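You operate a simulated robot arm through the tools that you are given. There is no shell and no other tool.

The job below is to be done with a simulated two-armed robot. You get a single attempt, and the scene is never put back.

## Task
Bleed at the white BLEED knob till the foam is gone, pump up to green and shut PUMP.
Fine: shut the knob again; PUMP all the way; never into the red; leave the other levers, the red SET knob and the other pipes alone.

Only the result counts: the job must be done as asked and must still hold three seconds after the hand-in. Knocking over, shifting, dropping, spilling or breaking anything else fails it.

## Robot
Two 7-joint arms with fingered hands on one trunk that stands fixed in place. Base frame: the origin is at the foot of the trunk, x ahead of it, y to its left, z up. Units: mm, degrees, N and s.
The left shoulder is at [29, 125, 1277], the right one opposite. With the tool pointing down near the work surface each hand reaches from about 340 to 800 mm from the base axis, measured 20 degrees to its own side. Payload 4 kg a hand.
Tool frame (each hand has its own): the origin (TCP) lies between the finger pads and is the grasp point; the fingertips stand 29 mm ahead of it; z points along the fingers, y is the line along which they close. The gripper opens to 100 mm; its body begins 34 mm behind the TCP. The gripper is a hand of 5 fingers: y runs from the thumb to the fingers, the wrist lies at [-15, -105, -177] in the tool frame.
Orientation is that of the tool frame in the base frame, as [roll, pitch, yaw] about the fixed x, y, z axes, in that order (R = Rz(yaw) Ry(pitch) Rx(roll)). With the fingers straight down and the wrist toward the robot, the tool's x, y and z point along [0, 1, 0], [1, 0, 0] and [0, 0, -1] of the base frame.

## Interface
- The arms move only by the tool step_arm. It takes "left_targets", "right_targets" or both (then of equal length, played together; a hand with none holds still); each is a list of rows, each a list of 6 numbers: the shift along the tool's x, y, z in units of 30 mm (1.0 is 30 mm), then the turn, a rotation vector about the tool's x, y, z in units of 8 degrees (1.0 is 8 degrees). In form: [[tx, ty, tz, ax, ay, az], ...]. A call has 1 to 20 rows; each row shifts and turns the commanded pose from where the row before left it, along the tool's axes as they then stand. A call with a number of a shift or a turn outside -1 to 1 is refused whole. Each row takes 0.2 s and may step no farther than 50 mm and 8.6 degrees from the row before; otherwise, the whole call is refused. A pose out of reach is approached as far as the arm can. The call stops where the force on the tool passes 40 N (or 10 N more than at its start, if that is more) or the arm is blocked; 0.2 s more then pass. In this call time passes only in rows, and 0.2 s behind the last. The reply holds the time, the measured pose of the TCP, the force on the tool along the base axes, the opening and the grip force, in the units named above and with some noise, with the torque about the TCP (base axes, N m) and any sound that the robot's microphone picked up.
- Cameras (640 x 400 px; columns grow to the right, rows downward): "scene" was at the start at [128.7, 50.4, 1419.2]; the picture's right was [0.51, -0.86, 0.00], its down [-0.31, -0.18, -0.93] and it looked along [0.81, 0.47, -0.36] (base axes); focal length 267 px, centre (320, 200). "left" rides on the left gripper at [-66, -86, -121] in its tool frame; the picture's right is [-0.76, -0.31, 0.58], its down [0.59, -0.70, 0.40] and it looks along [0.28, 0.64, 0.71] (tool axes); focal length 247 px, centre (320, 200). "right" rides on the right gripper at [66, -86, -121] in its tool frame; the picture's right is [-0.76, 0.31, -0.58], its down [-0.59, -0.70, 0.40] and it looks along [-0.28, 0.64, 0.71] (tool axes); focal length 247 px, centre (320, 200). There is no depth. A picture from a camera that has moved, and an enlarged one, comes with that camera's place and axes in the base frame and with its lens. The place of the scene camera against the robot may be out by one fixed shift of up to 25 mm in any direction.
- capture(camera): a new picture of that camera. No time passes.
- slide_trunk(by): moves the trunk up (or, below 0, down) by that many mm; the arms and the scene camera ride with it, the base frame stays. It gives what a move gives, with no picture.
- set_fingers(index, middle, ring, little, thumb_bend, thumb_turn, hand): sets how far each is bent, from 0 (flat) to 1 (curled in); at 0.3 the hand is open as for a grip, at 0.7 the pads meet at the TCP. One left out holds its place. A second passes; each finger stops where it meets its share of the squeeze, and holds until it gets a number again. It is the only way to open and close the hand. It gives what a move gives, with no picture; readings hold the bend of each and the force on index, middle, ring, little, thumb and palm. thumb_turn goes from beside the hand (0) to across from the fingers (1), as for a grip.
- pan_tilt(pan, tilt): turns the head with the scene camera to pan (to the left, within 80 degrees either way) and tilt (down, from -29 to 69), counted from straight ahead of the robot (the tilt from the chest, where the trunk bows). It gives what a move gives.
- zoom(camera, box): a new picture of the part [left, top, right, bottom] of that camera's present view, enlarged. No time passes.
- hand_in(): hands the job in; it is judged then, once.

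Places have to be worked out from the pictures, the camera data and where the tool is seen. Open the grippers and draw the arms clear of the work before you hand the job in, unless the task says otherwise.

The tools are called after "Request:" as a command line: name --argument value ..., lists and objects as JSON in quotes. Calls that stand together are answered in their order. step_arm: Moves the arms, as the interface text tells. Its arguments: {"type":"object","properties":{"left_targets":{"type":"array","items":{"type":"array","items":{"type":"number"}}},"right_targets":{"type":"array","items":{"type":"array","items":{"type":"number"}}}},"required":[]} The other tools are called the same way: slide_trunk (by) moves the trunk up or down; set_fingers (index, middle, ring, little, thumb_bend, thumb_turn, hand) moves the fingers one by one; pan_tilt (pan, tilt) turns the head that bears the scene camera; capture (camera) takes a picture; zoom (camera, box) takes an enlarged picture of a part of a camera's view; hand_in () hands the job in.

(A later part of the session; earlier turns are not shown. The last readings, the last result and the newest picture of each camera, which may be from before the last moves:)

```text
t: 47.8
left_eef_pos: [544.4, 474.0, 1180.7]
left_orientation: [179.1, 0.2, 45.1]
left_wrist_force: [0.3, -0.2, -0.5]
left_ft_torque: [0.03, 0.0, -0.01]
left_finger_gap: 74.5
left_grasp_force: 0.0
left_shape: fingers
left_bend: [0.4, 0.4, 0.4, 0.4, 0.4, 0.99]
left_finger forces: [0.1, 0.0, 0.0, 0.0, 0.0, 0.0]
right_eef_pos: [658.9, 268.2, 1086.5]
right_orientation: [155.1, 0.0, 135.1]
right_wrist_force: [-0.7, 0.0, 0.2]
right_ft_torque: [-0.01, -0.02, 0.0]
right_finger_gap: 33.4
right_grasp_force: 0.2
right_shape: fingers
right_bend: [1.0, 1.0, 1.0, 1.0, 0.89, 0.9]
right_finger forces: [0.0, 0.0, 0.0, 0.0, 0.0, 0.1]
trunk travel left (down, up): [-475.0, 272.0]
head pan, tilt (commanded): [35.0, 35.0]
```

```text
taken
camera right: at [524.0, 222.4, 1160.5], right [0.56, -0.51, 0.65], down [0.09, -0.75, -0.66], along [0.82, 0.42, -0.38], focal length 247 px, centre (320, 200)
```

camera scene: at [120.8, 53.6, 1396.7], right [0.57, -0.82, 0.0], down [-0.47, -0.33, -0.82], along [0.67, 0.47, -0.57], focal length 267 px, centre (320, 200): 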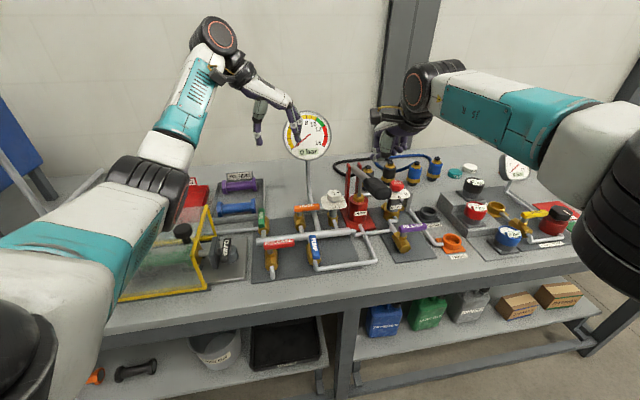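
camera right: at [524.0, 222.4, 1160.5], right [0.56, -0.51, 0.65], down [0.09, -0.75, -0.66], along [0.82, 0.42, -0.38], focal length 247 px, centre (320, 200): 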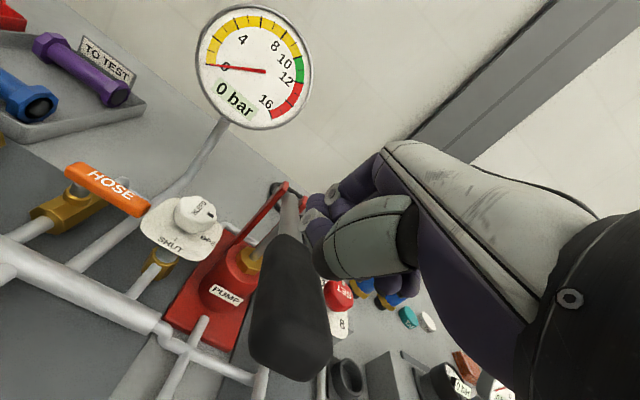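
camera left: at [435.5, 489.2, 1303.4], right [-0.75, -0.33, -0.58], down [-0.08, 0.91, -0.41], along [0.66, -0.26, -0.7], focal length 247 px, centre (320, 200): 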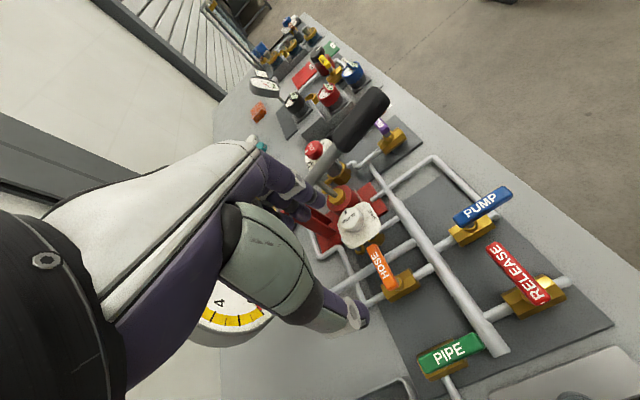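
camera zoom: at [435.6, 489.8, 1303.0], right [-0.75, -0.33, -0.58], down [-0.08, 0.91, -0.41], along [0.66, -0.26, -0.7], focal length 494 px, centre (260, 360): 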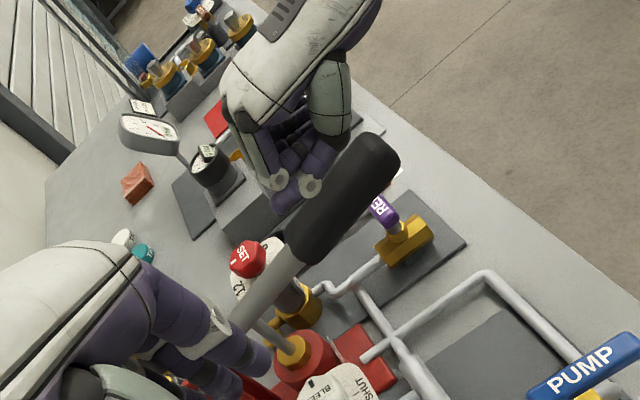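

The fist appears just above the grip and a little behind it in the left view. I lower straight down in small steps until I feel contact.

Request:
step_arm --right_targets '[[0, -0.14, 0.302, 0, 0, 0], [0, -0.14, 0.302, 0, 0, 0], [0, -0.14, 0.302, 0, 0, 0]]'

Request:
zoom --camera "left" --box '[260, 20, 440, 220]'

Request:
zoom --camera "scene" --box '[320, 90, 480, 220]'

```text
t: 48.6
left_eef_pos: [542.5, 473.9, 1183.3]
left_orientation: [179.1, 0.2, 45.0]
left_wrist_force: [0.4, -0.2, -0.2]
left_ft_torque: [0.01, 0.05, 0.0]
left_finger_gap: 74.4
left_grasp_force: 0.0
left_shape: fingers
left_bend: [0.4, 0.4, 0.4, 0.4, 0.4, 0.99]
left_finger forces: [0.1, 0.1, 0.0, 0.1, 0.0, 0.0]
right_eef_pos: [660.5, 269.4, 1057.9]
right_orientation: [155.1, 0.1, 135.1]
right_wrist_force: [0.2, 0.5, 1.8]
right_ft_torque: [0.03, 0.05, 0.01]
right_finger_gap: 33.0
right_grasp_force: 0.2
right_shape: fingers
right_bend: [1.0, 1.0, 1.0, 1.0, 0.89, 0.9]
right_finger forces: [0.0, 0.1, 0.1, 0.0, 0.1, 0.0]
trunk travel left (down, up): [-475.0, 272.0]
head pan, tilt (commanded): [35.0, 35.0]
```

```text
2.00 times, centred on (350, 120) of left
camera zoom: at [435.3, 489.3, 1303.5], right [-0.75, -0.33, -0.58], down [-0.08, 0.91, -0.41], along [0.66, -0.26, -0.7], focal length 494 px, centre (260, 360)
```

zoom: 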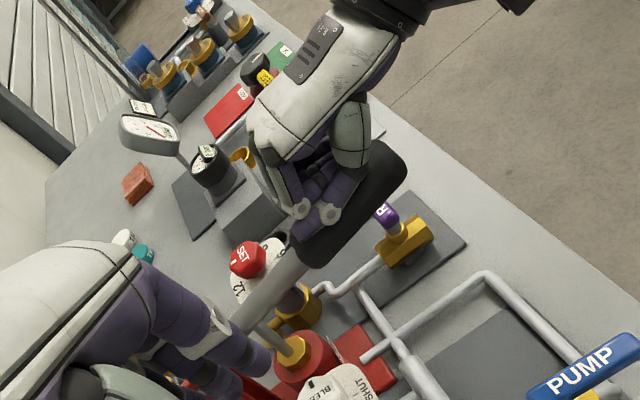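

```text
3.08 times, centred on (400, 155) of scene
camera zoom: at [120.7, 53.7, 1396.8], right [0.57, -0.82, 0.0], down [-0.47, -0.33, -0.82], along [0.67, 0.47, -0.57], focal length 821 px, centre (74, 338)
```

zoom: 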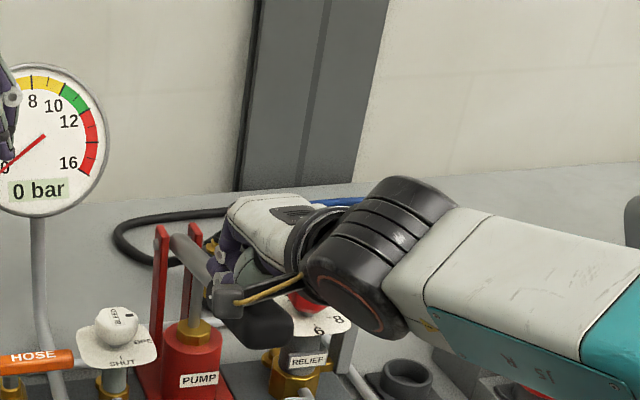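

Light contact begins (1.8 N) with the fist resting on the grip. I push down 50 mm and watch the force, sounds, gauge and bleed.

Request:
step_arm --right_targets '[[0, -0.14, 0.302, 0, 0, 0], [0, -0.14, 0.302, 0, 0, 0], [0, -0.14, 0.302, 0, 0, 0], [0, -0.14, 0.302, 0, 0, 0], [0, -0.14, 0.302, 0, 0, 0]]'

Request:
zoom --camera "scene" --box '[270, 90, 450, 240]'

Request:
capture --camera "right"

Request:
zoom --camera "left" --box '[260, 80, 440, 290]'

```text
t: 49.8
left_eef_pos: [542.3, 473.5, 1182.4]
left_orientation: [179.2, 0.2, 45.0]
left_wrist_force: [-0.2, 0.5, 1.0]
left_ft_torque: [0.02, 0.01, -0.03]
left_finger_gap: 74.4
left_grasp_force: 0.0
left_shape: fingers
left_bend: [0.4, 0.4, 0.4, 0.4, 0.4, 0.99]
left_finger forces: [0.1, 0.1, 0.0, 0.0, 0.0, 0.1]
right_eef_pos: [660.0, 268.5, 1006.7]
right_orientation: [155.0, -0.1, 135.1]
right_wrist_force: [-1.5, -2.1, 5.0]
right_ft_torque: [0.02, 0.05, 0.02]
right_finger_gap: 33.5
right_grasp_force: 0.2
right_shape: fingers
right_bend: [1.0, 1.0, 1.0, 1.0, 0.9, 0.9]
right_finger forces: [0.1, 0.0, 0.0, 0.0, 0.1, 0.1]
trunk travel left (down, up): [-475.0, 272.0]
head pan, tilt (commanded): [35.0, 35.0]
```

```text
2.67 times, centred on (360, 165) of scene
camera zoom: at [120.2, 53.4, 1396.8], right [0.57, -0.82, 0.0], down [-0.47, -0.33, -0.82], along [0.67, 0.47, -0.57], focal length 712 px, centre (213, 293)
```

zoom: 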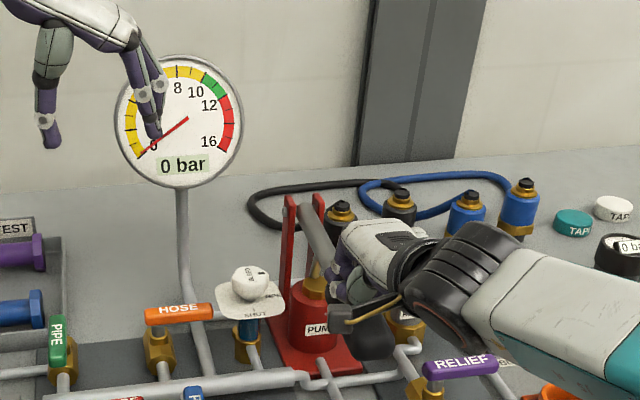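

```text
taken
camera right: at [523.7, 222.1, 1080.2], right [0.56, -0.51, 0.65], down [0.09, -0.75, -0.66], along [0.82, 0.43, -0.38], focal length 247 px, centre (320, 200)
```

right: 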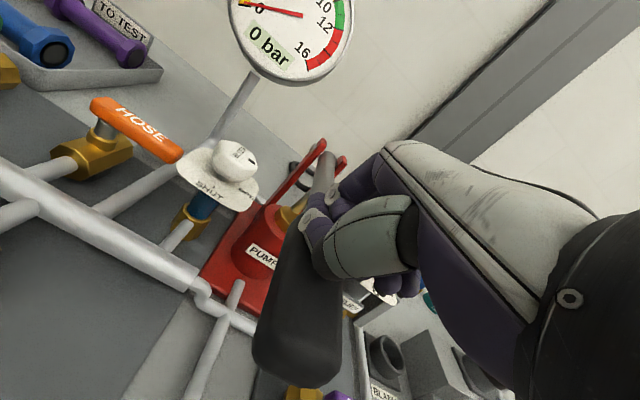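

```text
1.90 times, centred on (350, 185) of left
camera zoom: at [434.8, 489.0, 1303.7], right [-0.75, -0.33, -0.58], down [-0.08, 0.91, -0.41], along [0.66, -0.26, -0.7], focal length 470 px, centre (263, 229)
```

zoom: 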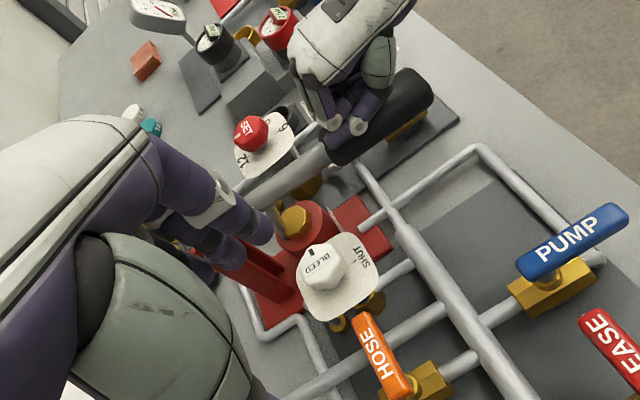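

Notice: the cylinder under the bleed dial has turned blue — it is a sight glass. I zoom in on it from the scene and right cameras.

Request:
zoom --camera "scene" --box '[322, 190, 358, 230]'

Request:
zoom --camera "right" --box '[160, 130, 270, 250]'

```text
10.00 times, centred on (340, 210) of scene
camera zoom: at [120.2, 53.4, 1396.8], right [0.57, -0.82, 0.0], down [-0.47, -0.33, -0.82], along [0.67, 0.47, -0.57], focal length 2668 px, centre (120, 100)
```

zoom: 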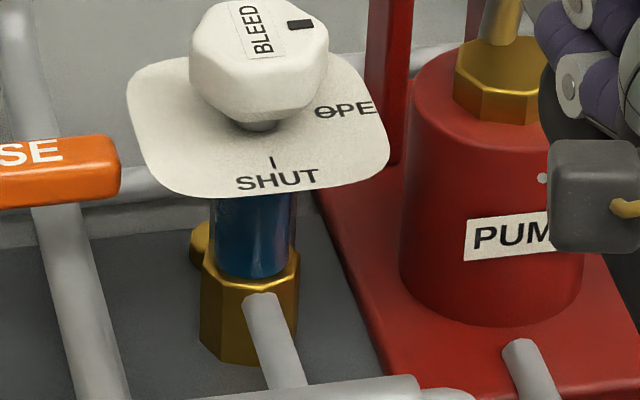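

```text
3.33 times, centred on (215, 190) of right
camera zoom: at [523.7, 222.1, 1080.2], right [0.56, -0.51, 0.65], down [0.09, -0.75, -0.66], along [0.82, 0.43, -0.38], focal length 823 px, centre (670, 233)
```

zoom: 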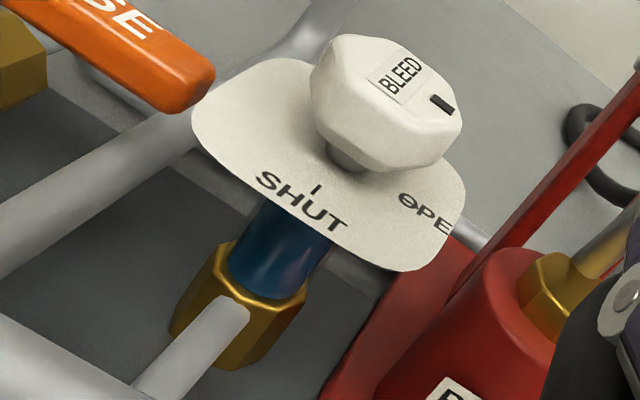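

The sight glass now shows solid dark blue with no white in it. I keep pushing down and watch whether foam or bubbles appear.

Request:
step_arm --right_targets '[[0, -0.14, 0.302, 0, 0, 0], [0, -0.14, 0.302, 0, 0, 0]]'

Request:
zoom --camera "scene" --box '[322, 190, 358, 230]'

Request:
zoom --camera "scene" --box '[270, 90, 450, 240]'

```text
t: 50.4
left_eef_pos: [542.0, 472.0, 1184.3]
left_orientation: [179.2, 0.0, 44.8]
left_wrist_force: [0.1, -0.3, 0.7]
left_ft_torque: [0.03, 0.0, 0.01]
left_finger_gap: 74.5
left_grasp_force: 0.1
left_shape: fingers
left_bend: [0.4, 0.4, 0.4, 0.4, 0.4, 0.99]
left_finger forces: [0.1, 0.0, 0.0, 0.1, 0.0, 0.0]
right_eef_pos: [660.7, 267.9, 991.4]
right_orientation: [154.6, -0.1, 135.1]
right_wrist_force: [-3.8, -6.4, 22.0]
right_ft_torque: [0.21, 0.27, 0.11]
right_finger_gap: 33.3
right_grasp_force: 30.9
right_shape: fingers
right_bend: [1.0, 1.0, 1.0, 1.0, 0.9, 0.9]
right_finger forces: [0.0, 0.0, 0.1, 0.1, 61.0, 0.0]
trunk travel left (down, up): [-475.0, 272.0]
head pan, tilt (commanded): [35.0, 35.0]
```

```text
10.00 times, centred on (340, 210) of scene
camera zoom: at [118.0, 52.1, 1397.4], right [0.57, -0.82, 0.0], down [-0.47, -0.33, -0.82], along [0.67, 0.47, -0.57], focal length 2668 px, centre (120, 100)
```

zoom: 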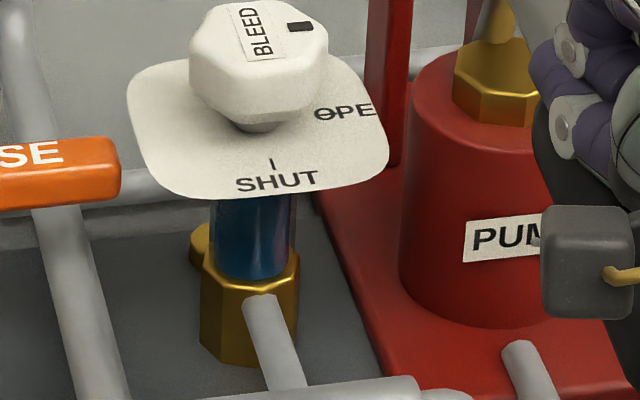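

```text
2.67 times, centred on (360, 165) of scene
camera zoom: at [118.0, 52.1, 1397.4], right [0.57, -0.82, 0.0], down [-0.47, -0.33, -0.82], along [0.67, 0.47, -0.57], focal length 712 px, centre (213, 293)
```

zoom: 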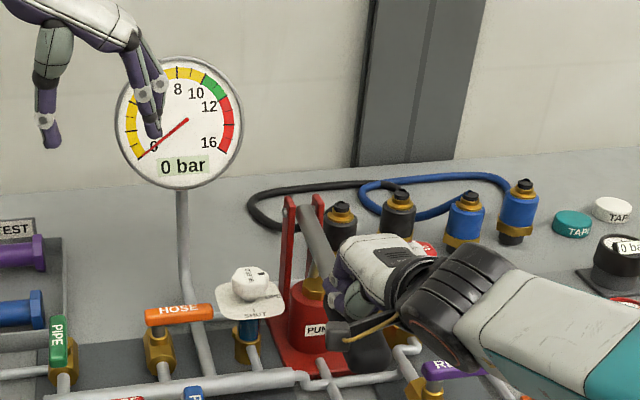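

Resistance rose to 22 N around z 991, the bottom of this stroke; sight glass stays solid blue. I raise the fist now to see whether the handle springs back up by itself.

Request:
step_arm --right_targets '[[0, 0.28, -0.604, 0, 0, 0], [0, 0.28, -0.604, 0, 0, 0], [0, 0.28, -0.604, 0, 0, 0]]'

Request:
zoom --camera "scene" --box '[270, 90, 450, 240]'

Request:
zoom --camera "left" --box '[260, 80, 440, 290]'

Request:
zoom --camera "scene" --box '[322, 190, 358, 230]'

```text
t: 51.2
left_eef_pos: [543.2, 472.3, 1182.0]
left_orientation: [179.1, 0.2, 45.0]
left_wrist_force: [0.9, -0.1, -0.2]
left_ft_torque: [-0.03, -0.03, 0.02]
left_finger_gap: 74.5
left_grasp_force: 0.1
left_shape: fingers
left_bend: [0.4, 0.4, 0.4, 0.4, 0.4, 0.99]
left_finger forces: [0.0, 0.0, 0.0, 0.0, 0.0, 0.0]
right_eef_pos: [660.5, 267.9, 1047.5]
right_orientation: [155.1, -0.1, 135.1]
right_wrist_force: [0.4, 1.1, 1.3]
right_ft_torque: [0.03, 0.02, -0.05]
right_finger_gap: 33.2
right_grasp_force: 0.1
right_shape: fingers
right_bend: [1.0, 1.0, 1.0, 1.0, 0.9, 0.9]
right_finger forces: [0.1, 0.0, 0.0, 0.0, 0.0, 0.0]
trunk travel left (down, up): [-475.0, 272.0]
head pan, tilt (commanded): [35.0, 35.0]
```

```text
2.67 times, centred on (360, 165) of scene
camera zoom: at [120.4, 53.5, 1396.8], right [0.57, -0.82, 0.0], down [-0.47, -0.33, -0.82], along [0.67, 0.47, -0.57], focal length 712 px, centre (213, 293)
```

zoom: 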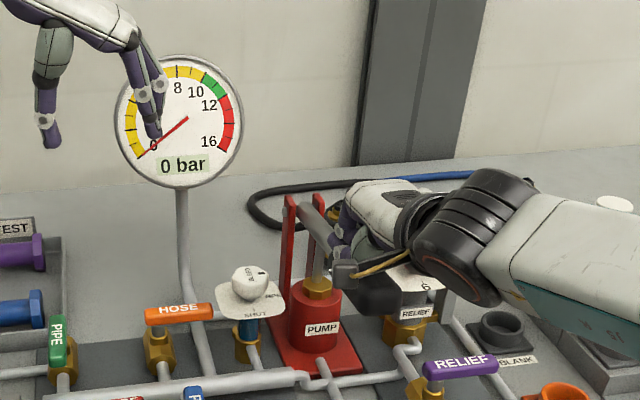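

```text
1.90 times, centred on (350, 185) of left
camera zoom: at [434.9, 489.1, 1303.7], right [-0.75, -0.33, -0.58], down [-0.08, 0.91, -0.41], along [0.66, -0.26, -0.7], focal length 470 px, centre (263, 229)
```

zoom: 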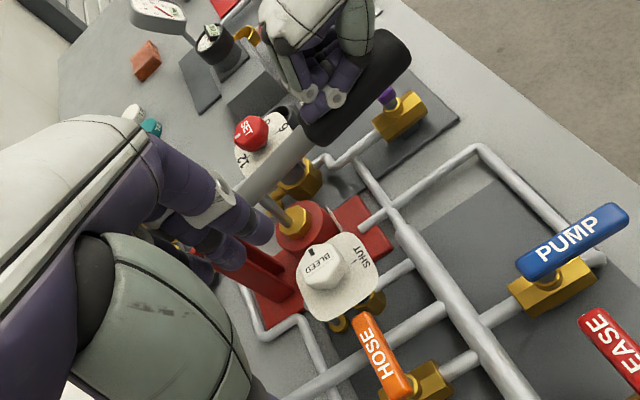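

```text
10.00 times, centred on (340, 210) of scene
camera zoom: at [120.4, 53.5, 1396.8], right [0.57, -0.82, 0.0], down [-0.47, -0.33, -0.82], along [0.67, 0.47, -0.57], focal length 2668 px, centre (120, 100)
```

zoom: 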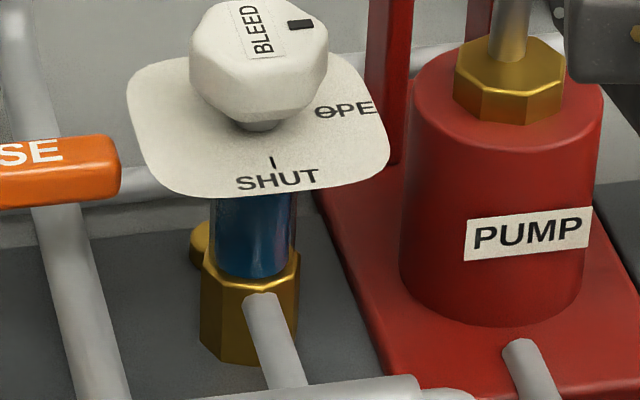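

The handle springs back up by itself, so push-only strokes work. I zoom tightly on the sight glass to check for bubbles, then give another full stroke to be sure.

Request:
zoom --camera "scene" --box '[328, 207, 344, 222]'

Request:
step_arm --right_targets '[[0, -0.14, 0.302, 0, 0, 0], [0, -0.14, 0.302, 0, 0, 0], [0, -0.14, 0.302, 0, 0, 0], [0, -0.14, 0.302, 0, 0, 0], [0, -0.14, 0.302, 0, 0, 0]]'

Request:
zoom --camera "scene" --box '[328, 207, 344, 222]'

Request:
zoom --camera "scene" --box '[270, 90, 450, 240]'

```text
16.00 times, centred on (336, 214) of scene
camera zoom: at [120.4, 53.5, 1396.8], right [0.57, -0.82, 0.0], down [-0.47, -0.33, -0.82], along [0.67, 0.47, -0.57], focal length 4269 px, centre (64, -32)
```

zoom: 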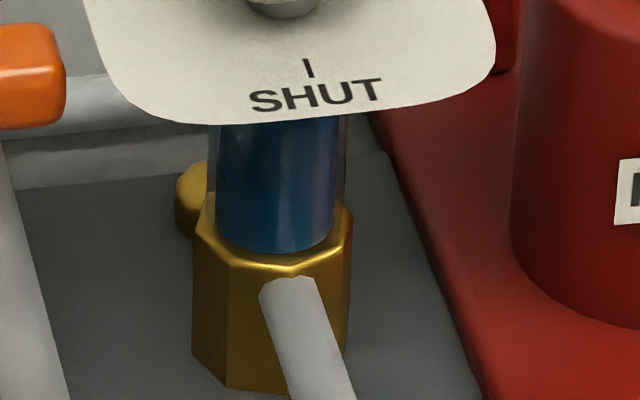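

```text
t: 52.4
left_eef_pos: [542.5, 473.1, 1182.6]
left_orientation: [179.0, 0.2, 45.0]
left_wrist_force: [-0.6, 0.4, -0.1]
left_ft_torque: [-0.02, -0.02, -0.01]
left_finger_gap: 74.4
left_grasp_force: 0.0
left_shape: fingers
left_bend: [0.4, 0.4, 0.4, 0.4, 0.4, 0.99]
left_finger forces: [0.0, 0.0, 0.1, 0.0, 0.0, 0.0]
right_eef_pos: [660.3, 268.2, 996.3]
right_orientation: [155.1, 0.0, 135.1]
right_wrist_force: [0.6, -1.1, 4.0]
right_ft_torque: [0.08, 0.03, 0.0]
right_finger_gap: 33.3
right_grasp_force: 0.1
right_shape: fingers
right_bend: [1.0, 1.0, 1.0, 1.0, 0.9, 0.9]
right_finger forces: [0.1, 0.1, 0.0, 0.0, 0.0, 0.0]
trunk travel left (down, up): [-475.0, 272.0]
head pan, tilt (commanded): [35.0, 35.0]
```

```text
16.00 times, centred on (336, 214) of scene
camera zoom: at [120.3, 53.4, 1396.8], right [0.57, -0.82, 0.0], down [-0.47, -0.33, -0.82], along [0.67, 0.47, -0.57], focal length 4269 px, centre (64, -32)
```

zoom: 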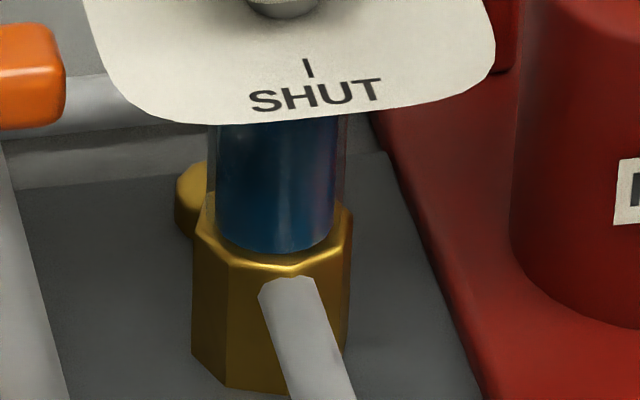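

```text
2.67 times, centred on (360, 165) of scene
camera zoom: at [120.3, 53.4, 1396.8], right [0.57, -0.82, 0.0], down [-0.47, -0.33, -0.82], along [0.67, 0.47, -0.57], focal length 712 px, centre (213, 293)
```

zoom: 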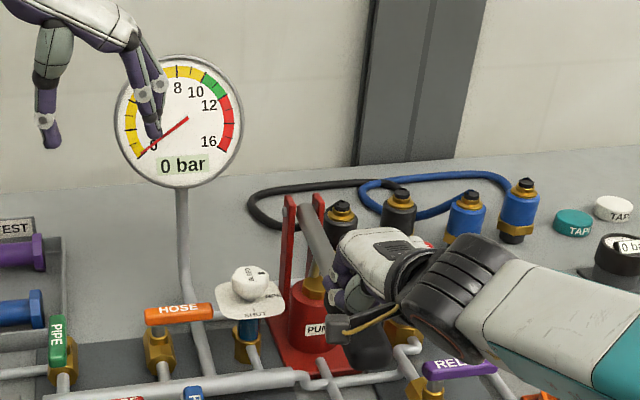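

The glass stays a uniform clear blue through the stroke. I do one more full stroke with the bleed open to be certain.

Request:
step_arm --right_targets '[[0, 0.28, -0.604, 0, 0, 0], [0, 0.28, -0.604, 0, 0, 0], [0, 0.28, -0.604, 0, 0, 0], [0, -0.14, 0.302, 0, 0, 0], [0, -0.14, 0.302, 0, 0, 0], [0, -0.14, 0.302, 0, 0, 0], [0, -0.14, 0.302, 0, 0, 0], [0, -0.14, 0.302, 0, 0, 0], [0, -0.14, 0.302, 0, 0, 0]]'

Request:
zoom --camera "scene" --box '[328, 207, 344, 222]'

Request:
zoom --camera "right" --box '[120, 0, 380, 260]'

```text
t: 54.4
left_eef_pos: [542.1, 472.6, 1182.3]
left_orientation: [179.1, 0.2, 45.0]
left_wrist_force: [-0.3, 0.2, 0.5]
left_ft_torque: [0.0, 0.01, 0.04]
left_finger_gap: 74.4
left_grasp_force: 0.1
left_shape: fingers
left_bend: [0.4, 0.4, 0.4, 0.4, 0.4, 0.99]
left_finger forces: [0.1, 0.1, 0.1, 0.1, 0.0, 0.0]
right_eef_pos: [660.8, 267.8, 996.1]
right_orientation: [155.1, 0.0, 135.1]
right_wrist_force: [0.3, -1.5, 3.9]
right_ft_torque: [0.02, 0.04, -0.05]
right_finger_gap: 33.2
right_grasp_force: 0.0
right_shape: fingers
right_bend: [1.0, 1.0, 1.0, 1.0, 0.9, 0.9]
right_finger forces: [0.0, 0.1, 0.1, 0.0, 0.0, 0.1]
trunk travel left (down, up): [-475.0, 272.0]
head pan, tilt (commanded): [35.0, 35.0]
```

```text
16.00 times, centred on (336, 214) of scene
camera zoom: at [120.4, 53.4, 1396.8], right [0.57, -0.82, 0.0], down [-0.47, -0.33, -0.82], along [0.67, 0.47, -0.57], focal length 4269 px, centre (64, -32)
```

zoom: 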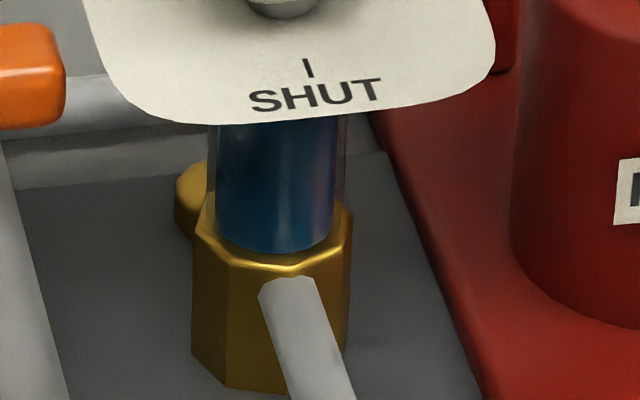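

```text
1.54 times, centred on (250, 130) of right
camera zoom: at [523.5, 222.7, 1069.9], right [0.56, -0.51, 0.65], down [0.09, -0.75, -0.66], along [0.82, 0.42, -0.38], focal length 380 px, centre (428, 308)
```

zoom: 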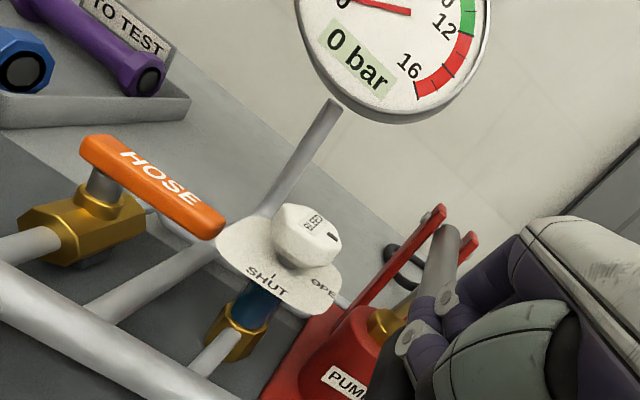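

Bleeding is done: solid blue, 0 bar. I now draw the right fist up and back, clear of the left arm's path, so the left hand can shut the knob.

Request:
step_arm --right_targets '[[0, 0.42, -0.9, 0, 0, 0], [0, 0.42, -0.9, 0, 0, 0], [0, 0.42, -0.9, 0, 0, 0], [0, 0.42, -0.9, 0, 0, 0], [0, 0.42, -0.9, 0, 0, 0], [-0.4, -0.84, -0.39, 0, 0, 0], [-0.4, -0.84, -0.39, 0, 0, 0], [-0.4, -0.84, -0.39, 0, 0, 0], [-0.4, -0.84, -0.39, 0, 0, 0], [-0.4, -0.84, -0.39, 0, 0, 0]]'

Request:
capture --camera "right"

Request:
capture --camera "scene"

```text
t: 56.6
left_eef_pos: [541.6, 472.0, 1182.7]
left_orientation: [179.2, 0.1, 44.9]
left_wrist_force: [0.7, 0.0, -0.1]
left_ft_torque: [0.01, 0.02, 0.01]
left_finger_gap: 74.5
left_grasp_force: 0.0
left_shape: fingers
left_bend: [0.4, 0.4, 0.4, 0.4, 0.4, 0.99]
left_finger forces: [0.0, 0.1, 0.1, 0.1, 0.0, 0.0]
right_eef_pos: [605.5, 127.7, 1145.7]
right_orientation: [155.0, 0.0, 135.1]
right_wrist_force: [-0.1, -0.9, 0.0]
right_ft_torque: [0.04, 0.01, -0.01]
right_finger_gap: 33.2
right_grasp_force: 0.1
right_shape: fingers
right_bend: [1.0, 1.0, 1.0, 1.0, 0.89, 0.9]
right_finger forces: [0.0, 0.0, 0.0, 0.0, 0.0, 0.0]
trunk travel left (down, up): [-475.0, 272.0]
head pan, tilt (commanded): [35.0, 35.0]
```

```text
taken
camera right: at [468.6, 81.1, 1219.8], right [0.56, -0.51, 0.65], down [0.09, -0.75, -0.66], along [0.82, 0.43, -0.38], focal length 247 px, centre (320, 200)
```

right: 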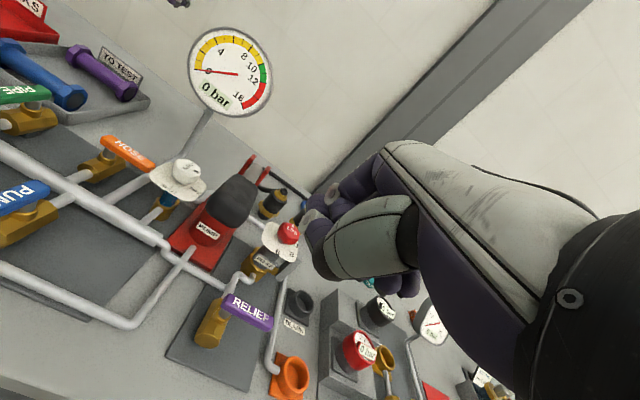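

```text
taken
camera scene: at [120.6, 52.3, 1396.8], right [0.57, -0.82, 0.0], down [-0.47, -0.33, -0.82], along [0.67, 0.47, -0.57], focal length 267 px, centre (320, 200)
```

scene: 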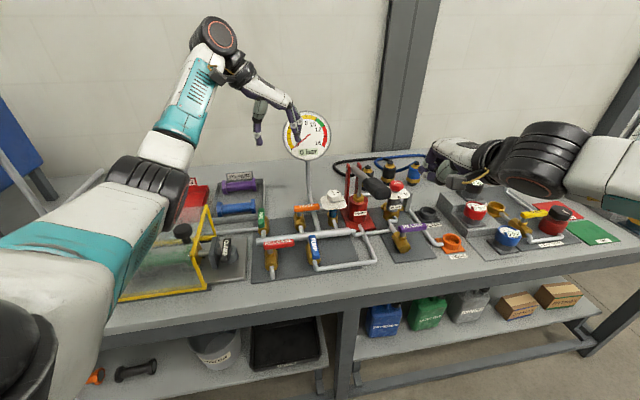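

Both views are clear. I move the left hand back over the knob at height and turn it to yaw 155, the same pose from which I let go of the knob.

Request:
step_arm --left_targets '[[0.2, 0.978, 0, 0, 0, 0], [0.2, 0.978, 0, 0, 0, 0], [0.2, 0.978, 0, 0, 0, 0], [0.2, 0.978, 0, 0, 0, 0], [0.2, 0.978, 0, 0, 0, 0], [0, 0, 0, 0, 0, -0.982], [0, 0, 0, 0, 0, -0.982], [0, 0, 0, 0, 0, -0.982], [0, 0, 0, 0, 0, -0.982], [0, 0, 0, 0, 0, -0.982], [0, 0, 0, 0, 0, -0.982], [0, 0, 0, 0, 0, -0.982], [0, 0, 0, 0, 0, -0.982], [0, 0, 0, 0, 0, -0.982], [0, 0, 0, 0, 0, -0.982], [0, 0, 0, 0, 0, -0.982], [0, 0, 0, 0, 0, -0.982], [0, 0, 0, 0, 0, -0.982], [0, 0, 0, 0, 0, -0.982]]'

Request:
capture --camera "left"

Request:
capture --camera "right"

```text
t: 60.6
left_eef_pos: [668.0, 390.9, 1184.5]
left_orientation: [-179.5, 0.7, 155.1]
left_wrist_force: [0.0, 0.1, 0.4]
left_ft_torque: [0.01, 0.02, -0.01]
left_finger_gap: 74.6
left_grasp_force: 0.0
left_shape: fingers
left_bend: [0.4, 0.4, 0.4, 0.4, 0.4, 0.99]
left_finger forces: [0.1, 0.0, 0.0, 0.1, 0.0, 0.0]
right_eef_pos: [606.4, 126.8, 1144.9]
right_orientation: [155.1, -0.1, 135.2]
right_wrist_force: [0.8, -0.5, 0.1]
right_ft_torque: [0.03, -0.02, 0.01]
right_finger_gap: 32.9
right_grasp_force: 0.1
right_shape: fingers
right_bend: [1.0, 1.0, 1.0, 1.0, 0.89, 0.9]
right_finger forces: [0.0, 0.0, 0.0, 0.0, 0.1, 0.0]
trunk travel left (down, up): [-475.0, 272.0]
head pan, tilt (commanded): [35.0, 35.0]
```

```text
taken
camera left: at [690.5, 286.5, 1307.7], right [0.56, -0.6, -0.56], down [-0.83, -0.4, -0.4], along [0.02, 0.69, -0.72], focal length 247 px, centre (320, 200)
```

left: 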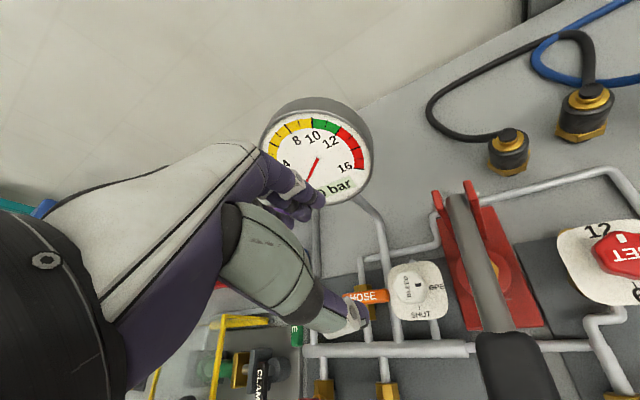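

```text
taken
camera right: at [469.4, 81.9, 1219.5], right [0.56, -0.51, 0.65], down [0.09, -0.75, -0.66], along [0.82, 0.43, -0.38], focal length 247 px, centre (320, 200)
```

right: 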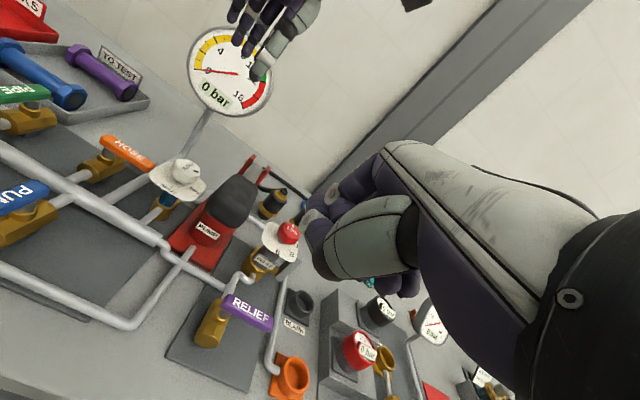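

The hand is over the knob at the right heading. I descend 190 mm to knob height.

Request:
step_arm --left_targets '[[0, 0, 0.92, 0, 0, 0], [0, 0, 0.92, 0, 0, 0], [0, 0, 0.92, 0, 0, 0], [0, 0, 0.92, 0, 0, 0], [0, 0, 0.92, 0, 0, 0], [0, 0, 0.92, 0, 0, 0], [0, 0, 0.92, 0, 0, 0]]'

Request:
zoom --camera "left" --box '[260, 160, 440, 340]'

Request:
zoom --camera "right" --box '[120, 60, 320, 260]'

```text
t: 62.2
left_eef_pos: [669.8, 387.8, 990.6]
left_orientation: [-179.6, 0.8, 155.0]
left_wrist_force: [-0.6, -0.5, 0.5]
left_ft_torque: [-0.02, 0.01, 0.02]
left_finger_gap: 74.7
left_grasp_force: 0.1
left_shape: fingers
left_bend: [0.4, 0.4, 0.4, 0.4, 0.4, 0.99]
left_finger forces: [0.0, 0.1, 0.0, 0.0, 0.0, 0.1]
right_eef_pos: [606.8, 129.9, 1145.4]
right_orientation: [155.1, 0.0, 135.1]
right_wrist_force: [0.3, 0.2, -0.5]
right_ft_torque: [-0.02, 0.03, 0.01]
right_finger_gap: 32.9
right_grasp_force: 0.0
right_shape: fingers
right_bend: [1.0, 1.0, 1.0, 1.0, 0.89, 0.9]
right_finger forces: [0.0, 0.0, 0.0, 0.1, 0.0, 0.0]
trunk travel left (down, up): [-475.0, 272.0]
head pan, tilt (commanded): [35.0, 35.0]
```

```text
2.22 times, centred on (350, 250) of left
camera zoom: at [691.7, 284.4, 1114.2], right [0.56, -0.6, -0.56], down [-0.83, -0.39, -0.4], along [0.02, 0.69, -0.72], focal length 549 px, centre (253, 89)
```

zoom: 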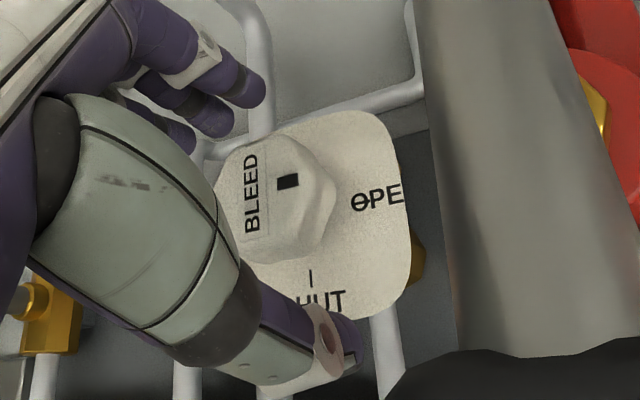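

```text
2.00 times, centred on (220, 160) of right
camera zoom: at [469.4, 82.4, 1219.5], right [0.56, -0.51, 0.65], down [0.09, -0.75, -0.66], along [0.82, 0.42, -0.38], focal length 494 px, centre (520, 280)
```

zoom: 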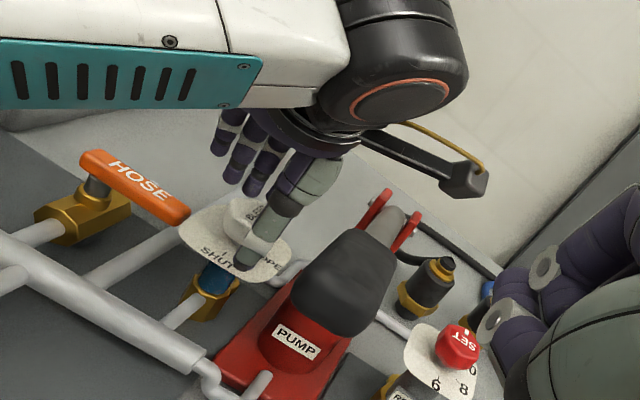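

The alignment matches the earlier grip to within 3 mm. I nudge 3 mm and grip the knob.

Request:
step_arm --left_targets '[[0.09, 0.01, 0, 0, 0, 0]]'

Request:
set_fingers --hand "left" --index 0.7 --middle 0.7 --ring 0.66 --little 0.6 --thumb_bend 0.75

Request:
step_arm --left_targets '[[0, 0, 0, 0, 0, 0.625], [0, 0, 0, 0, 0, 0.625], [0, 0, 0, 0, 0, 0.625], [0, 0, 0, 0, 0, 0.625], [0, 0, 0, 0, 0, 0.625], [0, 0, 0, 0, 0, 0.625], [0, 0, 0, 0, 0, 0.625], [0, 0, 0, 0, 0, 0.625], [0, 0, 0, 0, 0, 0.625]]'

Request:
zoom --camera "left" --box '[260, 160, 440, 340]'

```text
t: 62.6
left_eef_pos: [666.2, 389.5, 990.5]
left_orientation: [-179.6, 0.7, 155.0]
left_wrist_force: [-0.5, -1.2, -0.1]
left_ft_torque: [0.0, 0.0, -0.02]
left_finger_gap: 74.3
left_grasp_force: 0.2
left_shape: fingers
left_bend: [0.4, 0.4, 0.4, 0.4, 0.4, 0.99]
left_finger forces: [0.1, 0.0, 0.1, 0.1, 0.0, 0.0]
right_eef_pos: [605.5, 128.4, 1144.9]
right_orientation: [155.2, 0.1, 135.0]
right_wrist_force: [-0.1, -0.7, -0.1]
right_ft_torque: [-0.03, -0.02, -0.01]
right_finger_gap: 33.1
right_grasp_force: 0.0
right_shape: fingers
right_bend: [1.0, 1.0, 1.0, 1.0, 0.89, 0.9]
right_finger forces: [0.0, 0.0, 0.0, 0.1, 0.1, 0.0]
trunk travel left (down, up): [-475.0, 272.0]
head pan, tilt (commanded): [35.0, 35.0]
```

```text
t: 63.6
left_eef_pos: [668.4, 391.7, 990.5]
left_orientation: [-179.6, 0.8, 155.0]
left_wrist_force: [3.1, 7.4, 2.7]
left_ft_torque: [0.28, -0.04, -0.01]
left_finger_gap: 31.7
left_grasp_force: 16.7
left_shape: fingers
left_bend: [0.56, 0.6, 0.66, 0.6, 0.64, 1.0]
left_finger forces: [11.1, 9.7, 0.1, 0.1, 12.6, 0.1]
right_eef_pos: [605.5, 129.5, 1145.1]
right_orientation: [155.0, 0.0, 135.0]
right_wrist_force: [0.5, -0.1, 0.5]
right_ft_torque: [-0.01, 0.02, 0.02]
right_finger_gap: 33.1
right_grasp_force: 0.1
right_shape: fingers
right_bend: [1.0, 1.0, 1.0, 1.0, 0.89, 0.9]
right_finger forces: [0.1, 0.0, 0.1, 0.0, 0.1, 0.0]
trunk travel left (down, up): [-475.0, 272.0]
head pan, tilt (commanded): [35.0, 35.0]
```

```text
t: 65.6
left_eef_pos: [667.2, 390.5, 991.5]
left_orientation: [179.8, 1.0, 109.9]
left_wrist_force: [1.6, 6.2, 2.9]
left_ft_torque: [0.2, -0.09, 0.01]
left_finger_gap: 31.5
left_grasp_force: 16.2
left_shape: fingers
left_bend: [0.57, 0.6, 0.66, 0.6, 0.64, 1.0]
left_finger forces: [8.4, 10.0, 0.0, 0.0, 14.1, 0.0]
right_eef_pos: [605.2, 128.7, 1146.9]
right_orientation: [155.1, 0.1, 135.1]
right_wrist_force: [0.3, -0.4, -0.5]
right_ft_torque: [-0.02, 0.0, 0.02]
right_finger_gap: 33.2
right_grasp_force: 0.1
right_shape: fingers
right_bend: [1.0, 1.0, 1.0, 1.0, 0.89, 0.9]
right_finger forces: [0.1, 0.1, 0.0, 0.1, 0.0, 0.0]
trunk travel left (down, up): [-475.0, 272.0]
head pan, tilt (commanded): [35.0, 35.0]
```

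```text
2.22 times, centred on (350, 250) of left
camera zoom: at [607.7, 301.4, 1113.7], right [-0.03, -0.82, -0.57], down [-0.86, 0.31, -0.41], along [0.51, 0.48, -0.72], focal length 549 px, centre (253, 89)
```

zoom: 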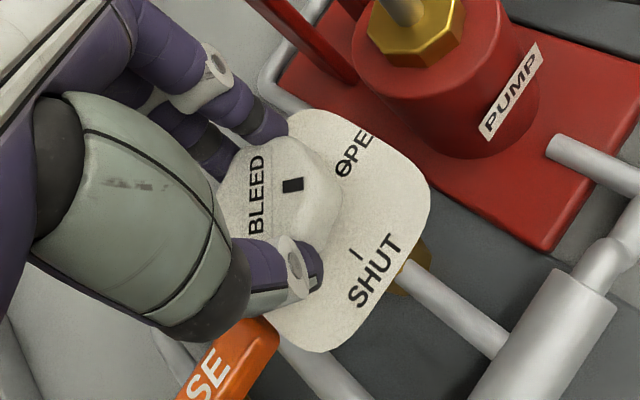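

The knob turned 45° toward SHUT with the hand. I release, swing back to yaw 155 and grip it again for the second half.

Request:
set_fingers --hand "left" --index 0.4 --middle 0.4 --ring 0.4 --little 0.4 --thumb_bend 0.4

Request:
step_arm --left_targets '[[0, 0, 0, 0, 0, -0.8], [0, 0, 0, 0, 0, -0.8], [0, 0, 0, 0, 0, -0.8], [0, 0, 0, 0, 0, -0.8], [0, 0, 0, 0, 0, -0.8], [0, 0, 0, 0, 0, -0.8], [0, 0, 0, 0, 0, -0.8]]'

Request:
zoom --camera "left" --box '[260, 160, 440, 340]'

```text
t: 66.6
left_eef_pos: [667.2, 390.5, 989.9]
left_orientation: [179.9, 0.9, 110.1]
left_wrist_force: [0.3, -0.3, -0.4]
left_ft_torque: [0.01, 0.01, 0.01]
left_finger_gap: 74.4
left_grasp_force: 0.1
left_shape: fingers
left_bend: [0.4, 0.4, 0.4, 0.4, 0.4, 0.99]
left_finger forces: [0.0, 0.0, 0.0, 0.0, 0.1, 0.1]
right_eef_pos: [605.7, 127.6, 1145.6]
right_orientation: [155.1, 0.0, 135.1]
right_wrist_force: [0.1, -0.2, 0.2]
right_ft_torque: [0.03, 0.02, -0.02]
right_finger_gap: 33.2
right_grasp_force: 0.0
right_shape: fingers
right_bend: [1.0, 1.0, 1.0, 1.0, 0.89, 0.9]
right_finger forces: [0.1, 0.1, 0.0, 0.0, 0.0, 0.1]
trunk travel left (down, up): [-475.0, 272.0]
head pan, tilt (commanded): [35.0, 35.0]
```

```text
t: 68.2
left_eef_pos: [667.1, 389.5, 990.4]
left_orientation: [-179.6, 0.7, 155.0]
left_wrist_force: [0.8, -0.4, -0.4]
left_ft_torque: [0.04, -0.01, 0.01]
left_finger_gap: 74.4
left_grasp_force: 0.1
left_shape: fingers
left_bend: [0.4, 0.4, 0.4, 0.4, 0.4, 0.99]
left_finger forces: [0.0, 0.1, 0.0, 0.0, 0.0, 0.0]
right_eef_pos: [606.3, 129.1, 1146.2]
right_orientation: [155.1, 0.0, 135.0]
right_wrist_force: [0.4, -0.2, -1.1]
right_ft_torque: [-0.02, -0.01, 0.03]
right_finger_gap: 32.9
right_grasp_force: 0.1
right_shape: fingers
right_bend: [1.0, 1.0, 1.0, 1.0, 0.89, 0.9]
right_finger forces: [0.0, 0.0, 0.1, 0.0, 0.0, 0.0]
trunk travel left (down, up): [-475.0, 272.0]
head pan, tilt (commanded): [35.0, 35.0]
```

```text
2.22 times, centred on (350, 250) of left
camera zoom: at [689.4, 286.0, 1114.7], right [0.56, -0.61, -0.56], down [-0.83, -0.39, -0.4], along [0.02, 0.69, -0.72], focal length 549 px, centre (253, 89)
```

zoom: 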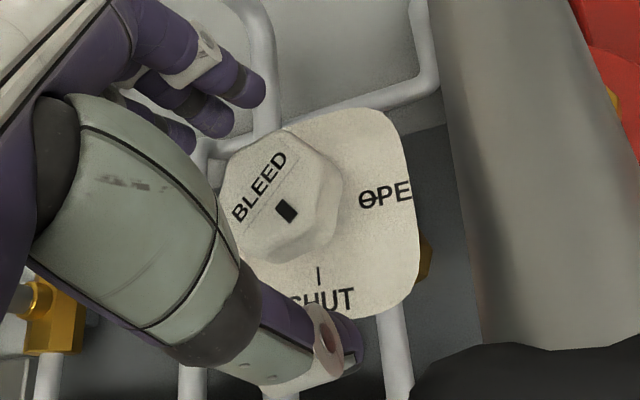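

The mark is halfway between OPEN and SHUT. I grip again and turn another 48°, to be felt against the shut stop.

Request:
set_fingers --hand "left" --index 0.7 --middle 0.7 --ring 0.66 --little 0.6 --thumb_bend 0.75

Request:
step_arm --left_targets '[[0, 0, 0, 0, 0, 0.625], [0, 0, 0, 0, 0, 0.625], [0, 0, 0, 0, 0, 0.625], [0, 0, 0, 0, 0, 0.625], [0, 0, 0, 0, 0, 0.625], [0, 0, 0, 0, 0, 0.625], [0, 0, 0, 0, 0, 0.625], [0, 0, 0, 0, 0, 0.625], [0, 0, 0, 0, 0, 0.625], [0, 0, 0, 0, 0, 0.375]]'

Request:
zoom --camera "left" --box '[260, 160, 440, 340]'

```text
t: 69.2
left_eef_pos: [666.9, 390.8, 990.8]
left_orientation: [-179.5, 0.8, 154.9]
left_wrist_force: [1.8, 7.1, 2.9]
left_ft_torque: [0.23, -0.04, -0.04]
left_finger_gap: 31.2
left_grasp_force: 15.9
left_shape: fingers
left_bend: [0.57, 0.61, 0.66, 0.6, 0.64, 1.0]
left_finger forces: [10.6, 9.3, 0.0, 0.1, 12.8, 0.0]
right_eef_pos: [605.0, 128.6, 1144.9]
right_orientation: [155.0, 0.0, 135.1]
right_wrist_force: [-0.2, 0.6, 0.2]
right_ft_torque: [0.03, -0.02, 0.02]
right_finger_gap: 33.0
right_grasp_force: 0.1
right_shape: fingers
right_bend: [1.0, 1.0, 1.0, 1.0, 0.89, 0.9]
right_finger forces: [0.0, 0.1, 0.0, 0.1, 0.0, 0.0]
trunk travel left (down, up): [-475.0, 272.0]
head pan, tilt (commanded): [35.0, 35.0]
```

```text
t: 71.4
left_eef_pos: [665.7, 392.1, 990.7]
left_orientation: [179.7, 0.8, 106.7]
left_wrist_force: [1.6, 12.0, 4.7]
left_ft_torque: [0.34, -0.05, 0.22]
left_finger_gap: 31.2
left_grasp_force: 17.4
left_shape: fingers
left_bend: [0.56, 0.61, 0.66, 0.6, 0.64, 1.0]
left_finger forces: [9.9, 11.3, 0.0, 0.0, 13.7, 0.0]
right_eef_pos: [604.7, 128.8, 1145.9]
right_orientation: [155.1, -0.1, 135.1]
right_wrist_force: [-0.9, -0.3, 0.7]
right_ft_torque: [-0.06, -0.01, 0.0]
right_finger_gap: 33.1
right_grasp_force: 0.0
right_shape: fingers
right_bend: [1.0, 1.0, 1.0, 1.0, 0.89, 0.9]
right_finger forces: [0.0, 0.1, 0.0, 0.0, 0.0, 0.0]
trunk travel left (down, up): [-475.0, 272.0]
head pan, tilt (commanded): [35.0, 35.0]
```

```text
2.22 times, centred on (350, 250) of left
camera zoom: at [602.1, 306.0, 1113.7], right [-0.07, -0.82, -0.57], down [-0.84, 0.36, -0.41], along [0.54, 0.45, -0.71], focal length 549 px, centre (253, 89)
```

zoom: 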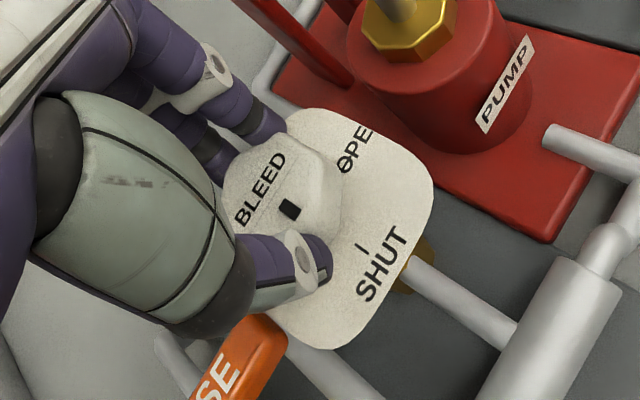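

Torque of +0.22 N·m shows the knob is at its shut stop, and the mark points at SHUT. I release and lift the left hand straight up, then park it to the left, out of the gauge's line of sight.

Request:
set_fingers --hand "left" --index 0.4 --middle 0.4 --ring 0.4 --little 0.4 --thumb_bend 0.4

Request:
step_arm --left_targets '[[0, 0, -0.92, 0, 0, 0], [0, 0, -0.92, 0, 0, 0], [0, 0, -0.92, 0, 0, 0], [0, 0, -0.92, 0, 0, 0], [0, 0, -0.92, 0, 0, 0], [0, 0, -0.92, 0, 0, 0], [0, 0, -0.92, 0, 0, 0], [0.788, -0.732, 0, 0, 0, 0], [0.788, -0.732, 0, 0, 0, 0], [0.788, -0.732, 0, 0, 0, 0], [0.788, -0.732, 0, 0, 0, 0], [0.788, -0.732, 0, 0, 0, 0], [0.788, -0.732, 0, 0, 0, 0]]'

Request:
capture --camera "scene"

Request:
zoom --camera "scene" --box '[300, 180, 380, 240]'

Request:
zoom --camera "right" --box '[120, 20, 320, 240]'

```text
t: 72.4
left_eef_pos: [666.8, 389.9, 989.6]
left_orientation: [179.7, 1.0, 106.9]
left_wrist_force: [0.5, -0.5, -0.2]
left_ft_torque: [0.05, -0.01, 0.03]
left_finger_gap: 74.3
left_grasp_force: 0.1
left_shape: fingers
left_bend: [0.4, 0.4, 0.4, 0.4, 0.4, 0.99]
left_finger forces: [0.1, 0.0, 0.1, 0.0, 0.0, 0.0]
right_eef_pos: [605.4, 129.1, 1144.7]
right_orientation: [155.1, -0.1, 135.1]
right_wrist_force: [-0.2, -0.7, -0.1]
right_ft_torque: [-0.03, 0.04, 0.03]
right_finger_gap: 33.4
right_grasp_force: 0.1
right_shape: fingers
right_bend: [1.0, 1.0, 1.0, 1.0, 0.89, 0.9]
right_finger forces: [0.0, 0.1, 0.1, 0.0, 0.0, 0.1]
trunk travel left (down, up): [-475.0, 272.0]
head pan, tilt (commanded): [35.0, 35.0]
```

```text
t: 75.2
left_eef_pos: [498.1, 490.0, 1180.6]
left_orientation: [179.8, 1.0, 106.7]
left_wrist_force: [0.0, 0.3, 0.3]
left_ft_torque: [0.0, 0.0, 0.01]
left_finger_gap: 74.3
left_grasp_force: 0.0
left_shape: fingers
left_bend: [0.4, 0.4, 0.4, 0.4, 0.4, 0.99]
left_finger forces: [0.0, 0.1, 0.1, 0.1, 0.0, 0.0]
right_eef_pos: [605.9, 129.4, 1145.9]
right_orientation: [155.0, 0.1, 135.0]
right_wrist_force: [-0.3, 0.5, 0.0]
right_ft_torque: [-0.02, -0.01, 0.0]
right_finger_gap: 33.2
right_grasp_force: 0.0
right_shape: fingers
right_bend: [1.0, 1.0, 1.0, 1.0, 0.89, 0.9]
right_finger forces: [0.0, 0.0, 0.0, 0.1, 0.1, 0.0]
trunk travel left (down, up): [-475.0, 272.0]
head pan, tilt (commanded): [35.0, 35.0]
```

```text
taken
camera scene: at [121.4, 54.1, 1396.7], right [0.57, -0.82, 0.0], down [-0.47, -0.33, -0.82], along [0.67, 0.47, -0.57], focal length 267 px, centre (320, 200)
```

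scene: 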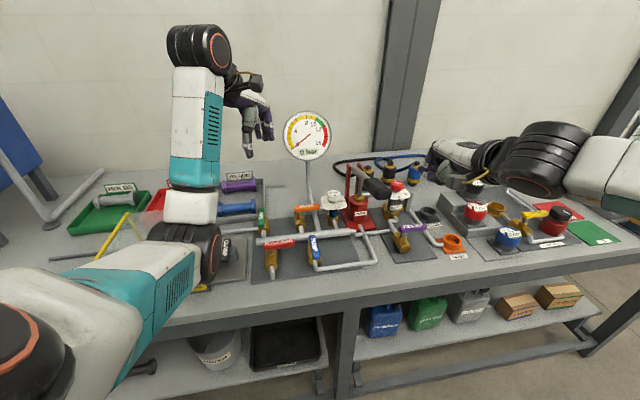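

```text
6.67 times, centred on (340, 210) of scene
camera zoom: at [121.4, 54.1, 1396.7], right [0.57, -0.82, 0.0], down [-0.47, -0.33, -0.82], along [0.67, 0.47, -0.57], focal length 1779 px, centre (187, 133)
```

zoom: 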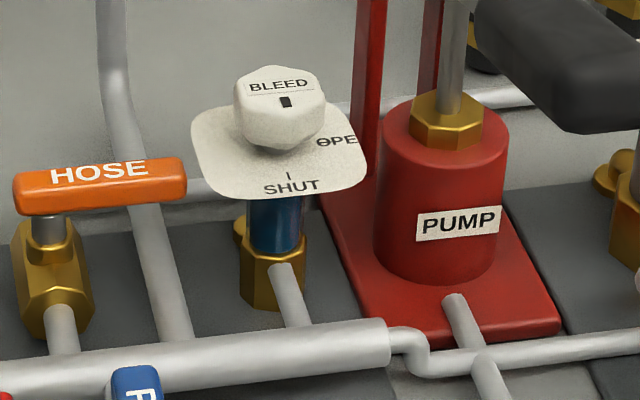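

```text
1.82 times, centred on (220, 130) of right
camera zoom: at [469.7, 83.0, 1219.6], right [0.56, -0.51, 0.65], down [0.09, -0.75, -0.66], along [0.82, 0.43, -0.38], focal length 449 px, centre (502, 327)
```

zoom: 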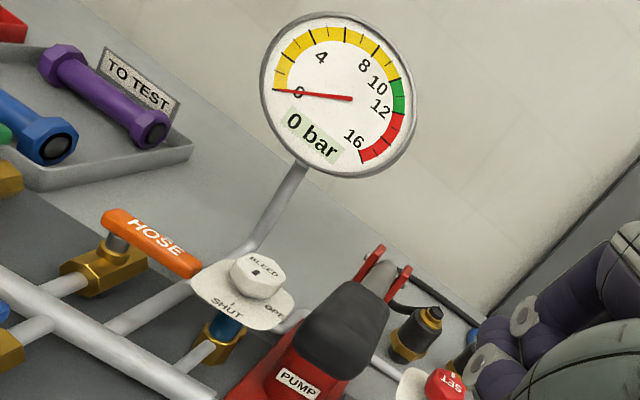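

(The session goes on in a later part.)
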